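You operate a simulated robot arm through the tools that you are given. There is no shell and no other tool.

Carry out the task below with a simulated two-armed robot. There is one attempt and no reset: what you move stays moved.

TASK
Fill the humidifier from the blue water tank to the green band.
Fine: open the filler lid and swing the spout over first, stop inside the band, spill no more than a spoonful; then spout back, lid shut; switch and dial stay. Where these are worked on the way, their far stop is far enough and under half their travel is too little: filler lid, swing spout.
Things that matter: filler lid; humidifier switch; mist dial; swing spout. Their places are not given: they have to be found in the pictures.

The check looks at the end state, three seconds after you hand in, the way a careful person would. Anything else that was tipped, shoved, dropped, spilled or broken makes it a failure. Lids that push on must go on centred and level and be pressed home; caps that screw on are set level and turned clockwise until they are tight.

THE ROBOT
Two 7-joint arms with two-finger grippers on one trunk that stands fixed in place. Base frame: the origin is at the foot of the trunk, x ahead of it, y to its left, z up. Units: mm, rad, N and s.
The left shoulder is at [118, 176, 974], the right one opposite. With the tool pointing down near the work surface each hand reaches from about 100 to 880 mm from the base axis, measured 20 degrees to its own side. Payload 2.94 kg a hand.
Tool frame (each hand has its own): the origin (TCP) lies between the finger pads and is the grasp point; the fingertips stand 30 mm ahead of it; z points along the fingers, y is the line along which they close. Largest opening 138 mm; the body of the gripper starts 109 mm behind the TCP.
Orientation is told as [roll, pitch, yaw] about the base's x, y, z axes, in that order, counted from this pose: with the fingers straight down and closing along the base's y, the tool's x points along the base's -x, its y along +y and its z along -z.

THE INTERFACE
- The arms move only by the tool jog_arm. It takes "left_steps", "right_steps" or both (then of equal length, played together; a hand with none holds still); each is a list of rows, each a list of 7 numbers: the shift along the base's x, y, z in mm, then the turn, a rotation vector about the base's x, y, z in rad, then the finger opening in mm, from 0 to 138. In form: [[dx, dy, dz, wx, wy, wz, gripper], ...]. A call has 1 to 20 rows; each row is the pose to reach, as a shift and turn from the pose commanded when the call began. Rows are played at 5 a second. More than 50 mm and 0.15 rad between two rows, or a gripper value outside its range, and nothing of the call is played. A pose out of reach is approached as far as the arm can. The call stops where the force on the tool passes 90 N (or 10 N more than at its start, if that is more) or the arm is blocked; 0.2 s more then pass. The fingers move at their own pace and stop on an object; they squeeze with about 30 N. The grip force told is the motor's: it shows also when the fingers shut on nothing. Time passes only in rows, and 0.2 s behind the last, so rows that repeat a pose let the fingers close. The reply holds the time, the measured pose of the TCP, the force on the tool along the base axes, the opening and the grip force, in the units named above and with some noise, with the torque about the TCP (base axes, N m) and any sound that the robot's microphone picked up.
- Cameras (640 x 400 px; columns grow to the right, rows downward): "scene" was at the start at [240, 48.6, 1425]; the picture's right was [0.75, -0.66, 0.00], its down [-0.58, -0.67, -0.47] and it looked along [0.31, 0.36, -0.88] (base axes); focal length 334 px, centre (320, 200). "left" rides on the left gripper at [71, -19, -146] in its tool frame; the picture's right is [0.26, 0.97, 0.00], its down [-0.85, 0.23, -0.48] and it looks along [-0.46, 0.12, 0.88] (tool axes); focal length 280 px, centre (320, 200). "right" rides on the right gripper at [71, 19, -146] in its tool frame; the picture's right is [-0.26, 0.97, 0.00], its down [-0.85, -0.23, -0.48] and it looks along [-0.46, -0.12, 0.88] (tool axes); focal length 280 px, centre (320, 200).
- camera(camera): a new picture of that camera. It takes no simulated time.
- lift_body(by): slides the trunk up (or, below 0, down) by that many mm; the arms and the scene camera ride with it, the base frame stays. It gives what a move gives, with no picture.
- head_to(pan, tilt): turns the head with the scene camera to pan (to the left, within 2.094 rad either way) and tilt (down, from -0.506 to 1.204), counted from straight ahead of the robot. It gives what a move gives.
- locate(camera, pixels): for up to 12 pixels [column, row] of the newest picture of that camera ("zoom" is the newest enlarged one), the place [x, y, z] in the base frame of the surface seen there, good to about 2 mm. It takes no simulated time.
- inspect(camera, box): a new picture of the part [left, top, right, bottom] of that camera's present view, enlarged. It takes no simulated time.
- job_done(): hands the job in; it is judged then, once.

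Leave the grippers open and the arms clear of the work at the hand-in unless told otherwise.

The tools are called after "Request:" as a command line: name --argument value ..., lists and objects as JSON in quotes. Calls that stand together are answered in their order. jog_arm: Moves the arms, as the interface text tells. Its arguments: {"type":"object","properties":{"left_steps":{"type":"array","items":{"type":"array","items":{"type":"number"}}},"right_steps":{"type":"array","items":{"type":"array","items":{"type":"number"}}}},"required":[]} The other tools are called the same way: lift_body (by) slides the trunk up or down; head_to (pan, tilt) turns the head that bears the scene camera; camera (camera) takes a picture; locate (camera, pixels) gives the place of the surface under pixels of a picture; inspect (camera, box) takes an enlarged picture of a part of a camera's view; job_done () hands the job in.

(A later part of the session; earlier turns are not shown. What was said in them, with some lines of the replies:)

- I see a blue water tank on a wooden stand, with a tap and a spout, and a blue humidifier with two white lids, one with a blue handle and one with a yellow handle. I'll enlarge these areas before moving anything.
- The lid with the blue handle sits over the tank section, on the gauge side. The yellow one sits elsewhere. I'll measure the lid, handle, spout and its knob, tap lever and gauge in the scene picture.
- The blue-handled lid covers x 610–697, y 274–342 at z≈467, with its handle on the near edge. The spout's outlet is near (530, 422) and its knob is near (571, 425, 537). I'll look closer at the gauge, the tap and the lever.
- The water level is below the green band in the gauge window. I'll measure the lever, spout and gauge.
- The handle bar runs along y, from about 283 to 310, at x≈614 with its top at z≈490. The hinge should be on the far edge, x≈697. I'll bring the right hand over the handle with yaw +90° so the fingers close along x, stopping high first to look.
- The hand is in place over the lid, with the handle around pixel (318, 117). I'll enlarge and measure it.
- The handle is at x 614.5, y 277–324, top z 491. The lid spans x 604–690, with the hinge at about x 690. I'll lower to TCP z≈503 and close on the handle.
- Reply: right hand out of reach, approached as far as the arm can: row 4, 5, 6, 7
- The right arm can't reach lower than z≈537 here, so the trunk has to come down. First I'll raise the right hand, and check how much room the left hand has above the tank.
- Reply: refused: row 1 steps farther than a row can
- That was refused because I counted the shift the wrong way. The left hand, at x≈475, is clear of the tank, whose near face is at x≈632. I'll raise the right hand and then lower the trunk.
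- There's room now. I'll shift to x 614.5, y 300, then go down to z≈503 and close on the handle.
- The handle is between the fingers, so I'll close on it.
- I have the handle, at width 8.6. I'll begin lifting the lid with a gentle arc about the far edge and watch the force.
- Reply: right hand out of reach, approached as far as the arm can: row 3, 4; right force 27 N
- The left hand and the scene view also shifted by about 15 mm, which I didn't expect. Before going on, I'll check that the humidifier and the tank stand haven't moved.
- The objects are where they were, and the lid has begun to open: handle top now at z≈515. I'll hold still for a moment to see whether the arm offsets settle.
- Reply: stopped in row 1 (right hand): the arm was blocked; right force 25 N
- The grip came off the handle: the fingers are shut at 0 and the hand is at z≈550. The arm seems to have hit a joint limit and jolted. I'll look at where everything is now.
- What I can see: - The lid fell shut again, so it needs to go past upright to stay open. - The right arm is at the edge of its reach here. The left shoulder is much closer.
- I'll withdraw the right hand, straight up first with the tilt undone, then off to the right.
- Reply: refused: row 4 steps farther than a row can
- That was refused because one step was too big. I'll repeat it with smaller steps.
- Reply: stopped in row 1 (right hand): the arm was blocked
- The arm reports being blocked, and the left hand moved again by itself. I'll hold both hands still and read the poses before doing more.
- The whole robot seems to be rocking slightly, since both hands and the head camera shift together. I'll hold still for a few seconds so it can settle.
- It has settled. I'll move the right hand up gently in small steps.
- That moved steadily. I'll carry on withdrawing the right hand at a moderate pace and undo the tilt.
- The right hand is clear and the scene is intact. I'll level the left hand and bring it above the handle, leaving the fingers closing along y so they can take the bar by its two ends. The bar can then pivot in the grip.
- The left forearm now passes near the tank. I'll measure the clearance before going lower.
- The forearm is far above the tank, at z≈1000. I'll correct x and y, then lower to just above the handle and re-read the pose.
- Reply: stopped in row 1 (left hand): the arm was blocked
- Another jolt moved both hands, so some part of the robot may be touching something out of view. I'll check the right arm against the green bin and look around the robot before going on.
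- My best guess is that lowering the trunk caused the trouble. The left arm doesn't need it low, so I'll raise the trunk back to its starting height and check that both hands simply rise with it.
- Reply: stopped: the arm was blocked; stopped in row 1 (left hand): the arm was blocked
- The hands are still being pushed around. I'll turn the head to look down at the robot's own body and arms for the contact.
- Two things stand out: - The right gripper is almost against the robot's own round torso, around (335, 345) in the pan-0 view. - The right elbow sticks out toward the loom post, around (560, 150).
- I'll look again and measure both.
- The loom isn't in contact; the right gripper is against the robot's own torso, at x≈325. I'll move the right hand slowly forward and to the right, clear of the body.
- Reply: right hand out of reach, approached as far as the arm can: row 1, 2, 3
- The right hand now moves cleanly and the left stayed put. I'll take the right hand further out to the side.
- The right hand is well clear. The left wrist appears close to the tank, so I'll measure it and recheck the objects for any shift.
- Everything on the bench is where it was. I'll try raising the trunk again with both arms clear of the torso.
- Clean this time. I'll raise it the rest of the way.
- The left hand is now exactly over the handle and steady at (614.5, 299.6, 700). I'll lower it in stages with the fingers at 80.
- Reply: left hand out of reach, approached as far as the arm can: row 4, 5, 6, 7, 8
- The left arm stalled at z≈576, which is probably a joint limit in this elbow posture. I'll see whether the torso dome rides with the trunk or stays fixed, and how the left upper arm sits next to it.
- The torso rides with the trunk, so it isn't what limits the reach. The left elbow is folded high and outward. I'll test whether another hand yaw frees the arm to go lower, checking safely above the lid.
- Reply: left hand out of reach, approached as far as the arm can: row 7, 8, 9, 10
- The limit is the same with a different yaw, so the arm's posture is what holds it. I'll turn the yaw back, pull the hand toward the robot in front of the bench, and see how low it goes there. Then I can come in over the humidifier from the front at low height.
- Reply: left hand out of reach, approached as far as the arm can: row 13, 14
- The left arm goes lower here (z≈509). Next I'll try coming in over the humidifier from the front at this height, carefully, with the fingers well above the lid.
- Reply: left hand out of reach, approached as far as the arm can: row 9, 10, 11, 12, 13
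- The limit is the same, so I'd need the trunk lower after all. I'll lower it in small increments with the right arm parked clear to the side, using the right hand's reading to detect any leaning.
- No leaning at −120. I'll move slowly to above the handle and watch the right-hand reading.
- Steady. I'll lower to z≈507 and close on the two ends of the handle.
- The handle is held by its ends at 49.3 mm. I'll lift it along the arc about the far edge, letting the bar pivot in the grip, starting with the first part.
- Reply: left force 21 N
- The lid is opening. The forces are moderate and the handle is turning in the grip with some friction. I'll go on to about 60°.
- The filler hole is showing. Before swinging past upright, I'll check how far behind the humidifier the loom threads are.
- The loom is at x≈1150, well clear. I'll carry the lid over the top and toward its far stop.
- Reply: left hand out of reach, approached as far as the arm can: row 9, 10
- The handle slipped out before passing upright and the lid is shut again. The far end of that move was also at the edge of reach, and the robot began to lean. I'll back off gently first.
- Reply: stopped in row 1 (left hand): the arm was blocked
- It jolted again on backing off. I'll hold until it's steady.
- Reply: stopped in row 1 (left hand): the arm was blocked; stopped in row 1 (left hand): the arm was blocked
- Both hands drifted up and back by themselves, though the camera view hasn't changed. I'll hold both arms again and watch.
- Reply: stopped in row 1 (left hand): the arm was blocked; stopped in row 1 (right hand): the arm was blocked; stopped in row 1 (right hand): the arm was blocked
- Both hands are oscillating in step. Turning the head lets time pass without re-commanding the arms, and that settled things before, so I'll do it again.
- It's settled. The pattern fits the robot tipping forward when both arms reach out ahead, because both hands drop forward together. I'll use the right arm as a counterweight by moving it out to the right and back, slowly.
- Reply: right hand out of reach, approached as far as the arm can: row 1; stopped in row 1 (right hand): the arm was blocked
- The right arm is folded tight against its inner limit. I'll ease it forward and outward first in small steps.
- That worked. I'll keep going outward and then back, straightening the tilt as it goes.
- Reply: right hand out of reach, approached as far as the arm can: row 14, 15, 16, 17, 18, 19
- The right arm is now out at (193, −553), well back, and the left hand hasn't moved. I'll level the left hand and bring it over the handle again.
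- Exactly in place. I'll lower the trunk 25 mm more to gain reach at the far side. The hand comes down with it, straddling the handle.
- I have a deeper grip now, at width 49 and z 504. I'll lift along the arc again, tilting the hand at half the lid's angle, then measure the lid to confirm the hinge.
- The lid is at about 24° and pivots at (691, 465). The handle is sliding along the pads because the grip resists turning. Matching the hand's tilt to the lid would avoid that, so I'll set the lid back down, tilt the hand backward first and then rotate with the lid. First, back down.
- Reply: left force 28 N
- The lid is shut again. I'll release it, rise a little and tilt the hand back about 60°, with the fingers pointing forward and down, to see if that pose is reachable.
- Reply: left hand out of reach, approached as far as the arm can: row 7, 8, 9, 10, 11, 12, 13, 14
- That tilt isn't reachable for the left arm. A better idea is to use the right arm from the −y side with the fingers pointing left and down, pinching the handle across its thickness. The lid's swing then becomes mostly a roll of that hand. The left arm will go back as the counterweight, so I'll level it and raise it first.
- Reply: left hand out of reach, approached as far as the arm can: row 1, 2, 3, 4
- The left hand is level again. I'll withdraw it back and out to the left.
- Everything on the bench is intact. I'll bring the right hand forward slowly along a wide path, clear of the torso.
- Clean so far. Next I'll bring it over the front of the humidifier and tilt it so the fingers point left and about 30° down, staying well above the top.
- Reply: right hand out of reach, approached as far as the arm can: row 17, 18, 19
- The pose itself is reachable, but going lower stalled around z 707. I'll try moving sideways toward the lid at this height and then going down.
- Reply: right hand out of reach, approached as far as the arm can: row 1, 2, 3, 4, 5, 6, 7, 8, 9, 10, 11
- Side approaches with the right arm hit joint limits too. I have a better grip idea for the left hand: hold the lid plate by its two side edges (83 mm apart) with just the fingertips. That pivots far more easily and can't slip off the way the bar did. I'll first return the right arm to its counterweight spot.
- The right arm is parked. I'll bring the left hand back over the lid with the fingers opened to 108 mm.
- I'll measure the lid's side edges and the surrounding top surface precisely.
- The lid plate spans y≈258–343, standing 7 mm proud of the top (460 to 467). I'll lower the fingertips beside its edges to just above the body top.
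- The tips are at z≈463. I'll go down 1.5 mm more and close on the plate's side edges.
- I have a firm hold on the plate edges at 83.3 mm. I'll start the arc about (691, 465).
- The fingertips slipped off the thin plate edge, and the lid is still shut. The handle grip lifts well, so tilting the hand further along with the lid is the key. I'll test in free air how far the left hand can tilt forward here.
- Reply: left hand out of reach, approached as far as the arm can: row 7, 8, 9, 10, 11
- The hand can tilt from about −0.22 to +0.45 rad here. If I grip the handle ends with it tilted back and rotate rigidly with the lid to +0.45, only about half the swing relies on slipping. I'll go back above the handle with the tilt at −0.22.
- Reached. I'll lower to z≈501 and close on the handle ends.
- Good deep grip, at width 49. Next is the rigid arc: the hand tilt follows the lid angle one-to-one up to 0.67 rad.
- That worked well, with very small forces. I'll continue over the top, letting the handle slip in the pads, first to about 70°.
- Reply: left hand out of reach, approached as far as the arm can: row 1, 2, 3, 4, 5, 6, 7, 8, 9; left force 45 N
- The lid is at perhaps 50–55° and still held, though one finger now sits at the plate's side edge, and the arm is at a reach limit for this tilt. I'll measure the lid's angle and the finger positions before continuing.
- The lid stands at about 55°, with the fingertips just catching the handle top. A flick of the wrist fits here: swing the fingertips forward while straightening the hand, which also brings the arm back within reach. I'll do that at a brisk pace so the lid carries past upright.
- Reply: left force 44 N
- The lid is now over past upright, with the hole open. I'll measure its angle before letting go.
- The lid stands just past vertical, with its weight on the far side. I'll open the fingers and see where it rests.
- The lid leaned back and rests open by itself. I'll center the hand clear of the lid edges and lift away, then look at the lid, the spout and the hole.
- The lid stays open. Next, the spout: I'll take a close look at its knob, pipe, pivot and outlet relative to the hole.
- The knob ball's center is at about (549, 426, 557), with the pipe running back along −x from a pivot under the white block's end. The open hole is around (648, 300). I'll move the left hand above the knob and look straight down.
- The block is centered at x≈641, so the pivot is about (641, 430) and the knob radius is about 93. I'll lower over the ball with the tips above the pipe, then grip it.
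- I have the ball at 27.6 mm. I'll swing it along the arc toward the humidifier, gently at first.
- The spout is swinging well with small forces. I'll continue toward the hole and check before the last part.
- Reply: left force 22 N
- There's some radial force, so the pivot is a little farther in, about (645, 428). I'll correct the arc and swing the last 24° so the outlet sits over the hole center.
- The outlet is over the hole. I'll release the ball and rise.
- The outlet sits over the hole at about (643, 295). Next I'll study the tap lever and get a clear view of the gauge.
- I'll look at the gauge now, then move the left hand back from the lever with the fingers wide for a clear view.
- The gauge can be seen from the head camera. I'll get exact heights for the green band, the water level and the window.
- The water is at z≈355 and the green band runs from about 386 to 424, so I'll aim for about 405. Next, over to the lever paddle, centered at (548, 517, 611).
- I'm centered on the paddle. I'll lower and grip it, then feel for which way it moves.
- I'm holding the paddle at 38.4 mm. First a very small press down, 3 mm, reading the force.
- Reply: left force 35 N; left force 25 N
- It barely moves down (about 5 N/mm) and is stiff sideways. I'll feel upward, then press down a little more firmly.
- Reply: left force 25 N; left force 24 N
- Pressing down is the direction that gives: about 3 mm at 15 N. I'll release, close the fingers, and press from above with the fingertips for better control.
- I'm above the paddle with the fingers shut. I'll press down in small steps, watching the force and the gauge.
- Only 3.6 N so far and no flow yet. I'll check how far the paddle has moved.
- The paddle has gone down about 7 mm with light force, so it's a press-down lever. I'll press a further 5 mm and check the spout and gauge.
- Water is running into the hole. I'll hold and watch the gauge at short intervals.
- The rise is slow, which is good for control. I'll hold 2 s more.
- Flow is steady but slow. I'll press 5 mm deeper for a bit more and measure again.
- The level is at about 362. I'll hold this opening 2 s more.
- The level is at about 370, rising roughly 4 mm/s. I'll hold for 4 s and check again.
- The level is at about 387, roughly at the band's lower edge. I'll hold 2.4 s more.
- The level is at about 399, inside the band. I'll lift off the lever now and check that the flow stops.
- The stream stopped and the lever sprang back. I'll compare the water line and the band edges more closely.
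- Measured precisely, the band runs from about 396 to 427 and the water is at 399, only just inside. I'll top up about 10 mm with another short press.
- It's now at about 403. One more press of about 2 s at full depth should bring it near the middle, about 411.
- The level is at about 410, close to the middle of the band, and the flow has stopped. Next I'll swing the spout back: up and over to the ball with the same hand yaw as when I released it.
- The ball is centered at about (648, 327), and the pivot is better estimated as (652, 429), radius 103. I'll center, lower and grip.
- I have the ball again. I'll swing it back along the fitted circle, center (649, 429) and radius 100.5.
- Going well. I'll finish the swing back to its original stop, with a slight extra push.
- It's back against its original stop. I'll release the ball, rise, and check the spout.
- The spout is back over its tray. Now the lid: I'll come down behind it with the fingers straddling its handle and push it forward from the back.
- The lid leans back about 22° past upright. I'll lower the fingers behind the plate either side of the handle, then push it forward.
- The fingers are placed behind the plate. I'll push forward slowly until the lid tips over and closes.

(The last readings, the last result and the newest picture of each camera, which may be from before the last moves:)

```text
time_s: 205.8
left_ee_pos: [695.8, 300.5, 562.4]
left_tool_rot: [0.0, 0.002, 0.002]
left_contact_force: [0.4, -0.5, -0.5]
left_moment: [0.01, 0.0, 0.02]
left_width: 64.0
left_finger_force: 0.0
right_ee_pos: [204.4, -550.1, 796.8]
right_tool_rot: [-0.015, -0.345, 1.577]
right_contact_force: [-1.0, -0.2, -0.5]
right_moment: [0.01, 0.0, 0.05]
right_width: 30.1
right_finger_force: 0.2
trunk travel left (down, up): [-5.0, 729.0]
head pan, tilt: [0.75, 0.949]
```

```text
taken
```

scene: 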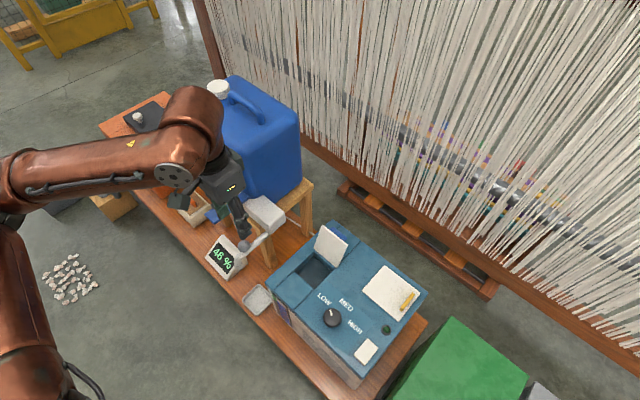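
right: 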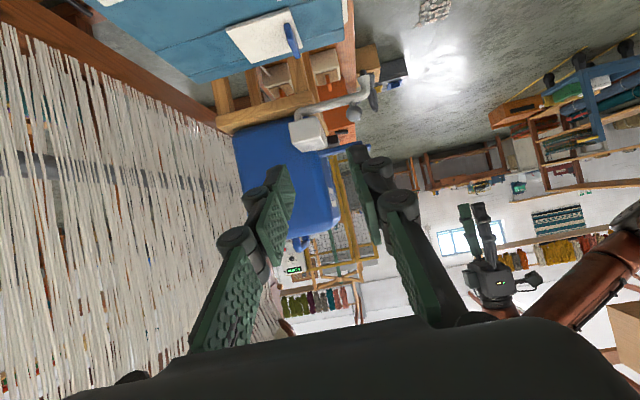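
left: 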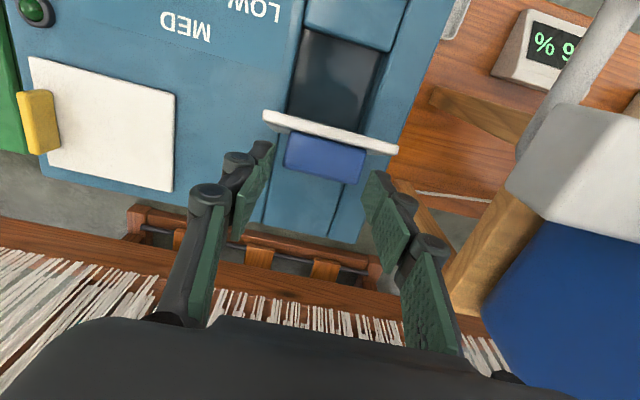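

The lid is just past upright and follows the fingers in a controlled way. I'll keep pushing it forward and down along its arc.

Request:
jog_arm --left_steps '[[-6, 0, 0, 0, 0, 0, 64], [-12, 0, 0, 0, 0, 0, 64], [-18, 0, 0, 0, 0, 0, 64], [-24, 0, -1, 0, 0, 0, 64], [-30, 0, -2, 0, 0, 0, 64], [-36, 0, -4, 0, 0, 0, 64], [-36, 0, -4, 0, 0, 0, 64]]'

Request:
camera --camera "left"

```text
time_s: 207.4
left_ee_pos: [660.9, 300.6, 558.1]
left_tool_rot: [0.002, 0.001, 0.001]
left_contact_force: [0.9, -0.4, 0.3]
left_moment: [-0.02, -0.01, 0.0]
left_width: 64.1
left_finger_force: 0.0
right_ee_pos: [203.1, -549.7, 796.6]
right_tool_rot: [-0.014, -0.345, 1.577]
right_contact_force: [0.1, -0.2, 0.1]
right_moment: [0.01, 0.02, 0.01]
right_width: 30.0
right_finger_force: 0.0
trunk travel left (down, up): [-5.0, 729.0]
head pan, tilt: [0.75, 0.949]
```

```text
taken
```

left: 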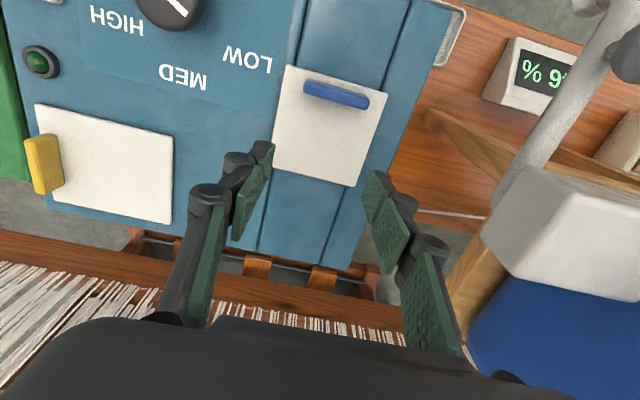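

The lid is shut. I'll check that it lies flat.

Request:
locate --camera "left" --pixels '[[290, 75], [375, 100], [280, 160], [350, 178], [325, 130], [335, 92], [290, 120]]'

Request:
jog_arm --left_steps '[[0, 0, 20, 0, 0, 0, 64], [0, 5, 55, 0, 0, 0, 64], [-8, 15, 90, 0, 0, 0, 64], [-20, 28, 120, 0, 0, 0, 70], [-36, 44, 140, 0, 0, 0, 80], [-54, 62, 150, 0, 0, 0, 90], [-72, 80, 160, 0, 0, 0, 100], [-90, 98, 170, 0, 0, 0, 110], [-108, 116, 180, 0, 0, 0, 120], [-126, 134, 190, 0, 0, 0, 130], [-144, 152, 200, 0, 0, 0, 138], [-162, 170, 205, 0, 0, 0, 138], [-180, 188, 210, 0, 0, 0, 138], [-198, 206, 215, 0, 0, 0, 138], [-216, 224, 220, 0, 0, 0, 138], [-234, 242, 222, 0, 0, 0, 138], [-252, 260, 224, 0, 0, 0, 138], [-252, 260, 224, 0, 0, 0, 138]]' --right_steps '[[0, 0, 0, 0, 0, 0, 40], [0, 0, 0, 0, 0, 0, 60], [0, 0, 0, 0, 0, 0, 80], [0, 0, 0, 0, 0, 0, 100], [0, 0, 0, 0, 0, 0, 120], [0, 0, 0, 0, 0, 0, 130], [0, 0, 0, 0, 0, 0, 130], [0, 0, 0, 0, 0, 0, 130], [0, 0, 0, 0, 0, 0, 130], [0, 0, 0, 0, 0, 0, 130], [0, 0, 0, 0, 0, 0, 130], [0, 0, 0, 0, 0, 0, 130], [0, 0, 0, 0, 0, 0, 130], [0, 0, 0, 0, 0, 0, 130], [0, 0, 0, 0, 0, 0, 130], [0, 0, 0, 0, 0, 0, 130], [0, 0, 0, 0, 0, 0, 130], [0, 0, 0, 0, 0, 0, 130]]'

Request:
camera --camera "scene"

Request:
inspect --camera "scene" --box '[200, 180, 430, 380]'

```text
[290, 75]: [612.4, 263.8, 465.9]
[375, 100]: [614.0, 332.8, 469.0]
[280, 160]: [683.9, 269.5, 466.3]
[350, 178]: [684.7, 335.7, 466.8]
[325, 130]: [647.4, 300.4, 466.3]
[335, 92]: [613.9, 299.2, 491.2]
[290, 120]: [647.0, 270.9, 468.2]
```

```text
time_s: 211.2
left_ee_pos: [406.8, 560.9, 783.1]
left_tool_rot: [0.002, 0.0, 0.002]
left_contact_force: [-0.5, 0.0, -0.4]
left_moment: [-0.01, 0.01, 0.02]
left_width: 137.9
left_finger_force: 0.1
right_ee_pos: [204.2, -550.0, 796.6]
right_tool_rot: [-0.014, -0.345, 1.578]
right_contact_force: [-0.1, -0.4, -0.7]
right_moment: [0.04, 0.0, 0.0]
right_width: 129.8
right_finger_force: 0.0
trunk travel left (down, up): [-5.0, 729.0]
head pan, tilt: [0.75, 0.949]
```

```text
taken
```

scene: 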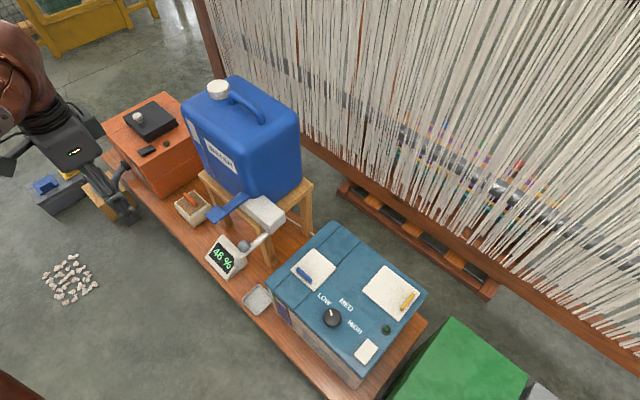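

```text
2.00 times, centred on (315, 280) of scene
```

zoom: 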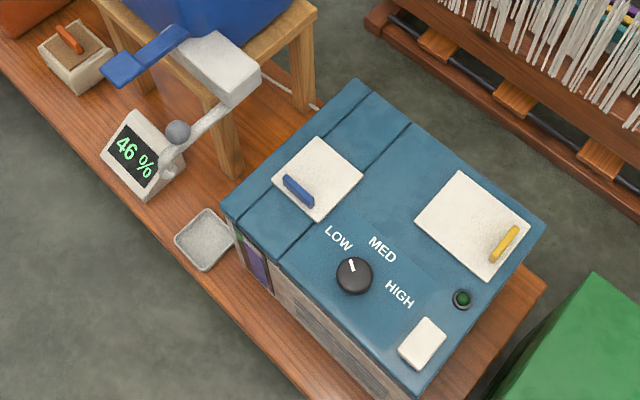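

The lid is flat and the spout, dial, switch and lever look as they were at the start. I'll make a final check of the gauge and the area around it for spills.

Request:
inspect --camera "scene" --box '[278, 292, 302, 312]'

Request:
inspect --camera "scene" --box '[200, 190, 300, 330]'

```text
16.00 times, centred on (290, 302) of scene
```

zoom: 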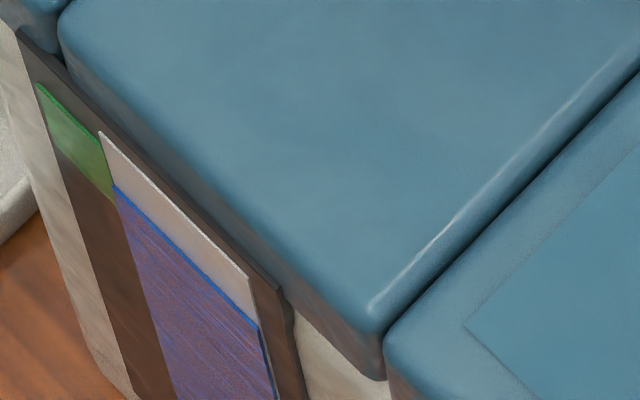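

```text
2.86 times, centred on (250, 260) of scene
```

zoom: 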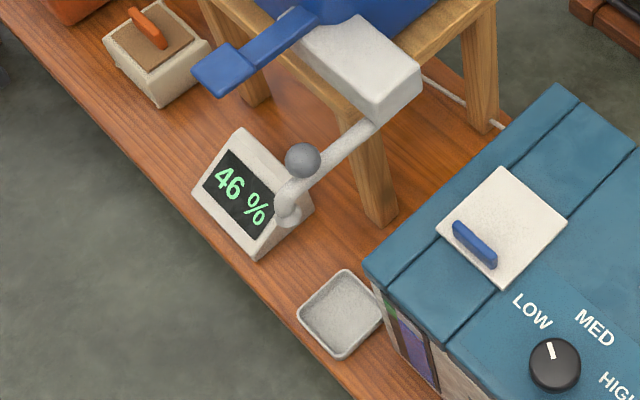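

The water line is steady inside the green band at about z 408, with the band at 396–427. There is no spill, the spout is over its tray, the lid is shut and both arms are clear with grippers open. I'm handing it in.

Request:
job_done

```text
The job is handed in.
```

I filled the humidifier to inside the green band and handed the job in. No result has come back from the check.

- **Water level:** it settled at about z 408, with the band running from about 396 to 427. I filled to just inside the lower edge first, then topped up with two short presses on the tap lever.
- **Spills:** I saw none on the bench, in the tray or around the humidifier.
- **Spout and lid:** I opened the lid and swung the spout over before pouring. Afterwards the spout went back to its stop over the tray and the lid was closed. The lid measured flat.
- **Switch and dial:** I didn't touch either, and they looked unchanged in the last pictures.
- **Arms:** both were clear of the work with grippers open at hand-in.

Opening the lid took several attempts, and it fell shut a few times before I got it past upright. The robot also jolted a few times while reaching far forward. I checked the pictures after the jolts and nothing on the bench had moved.
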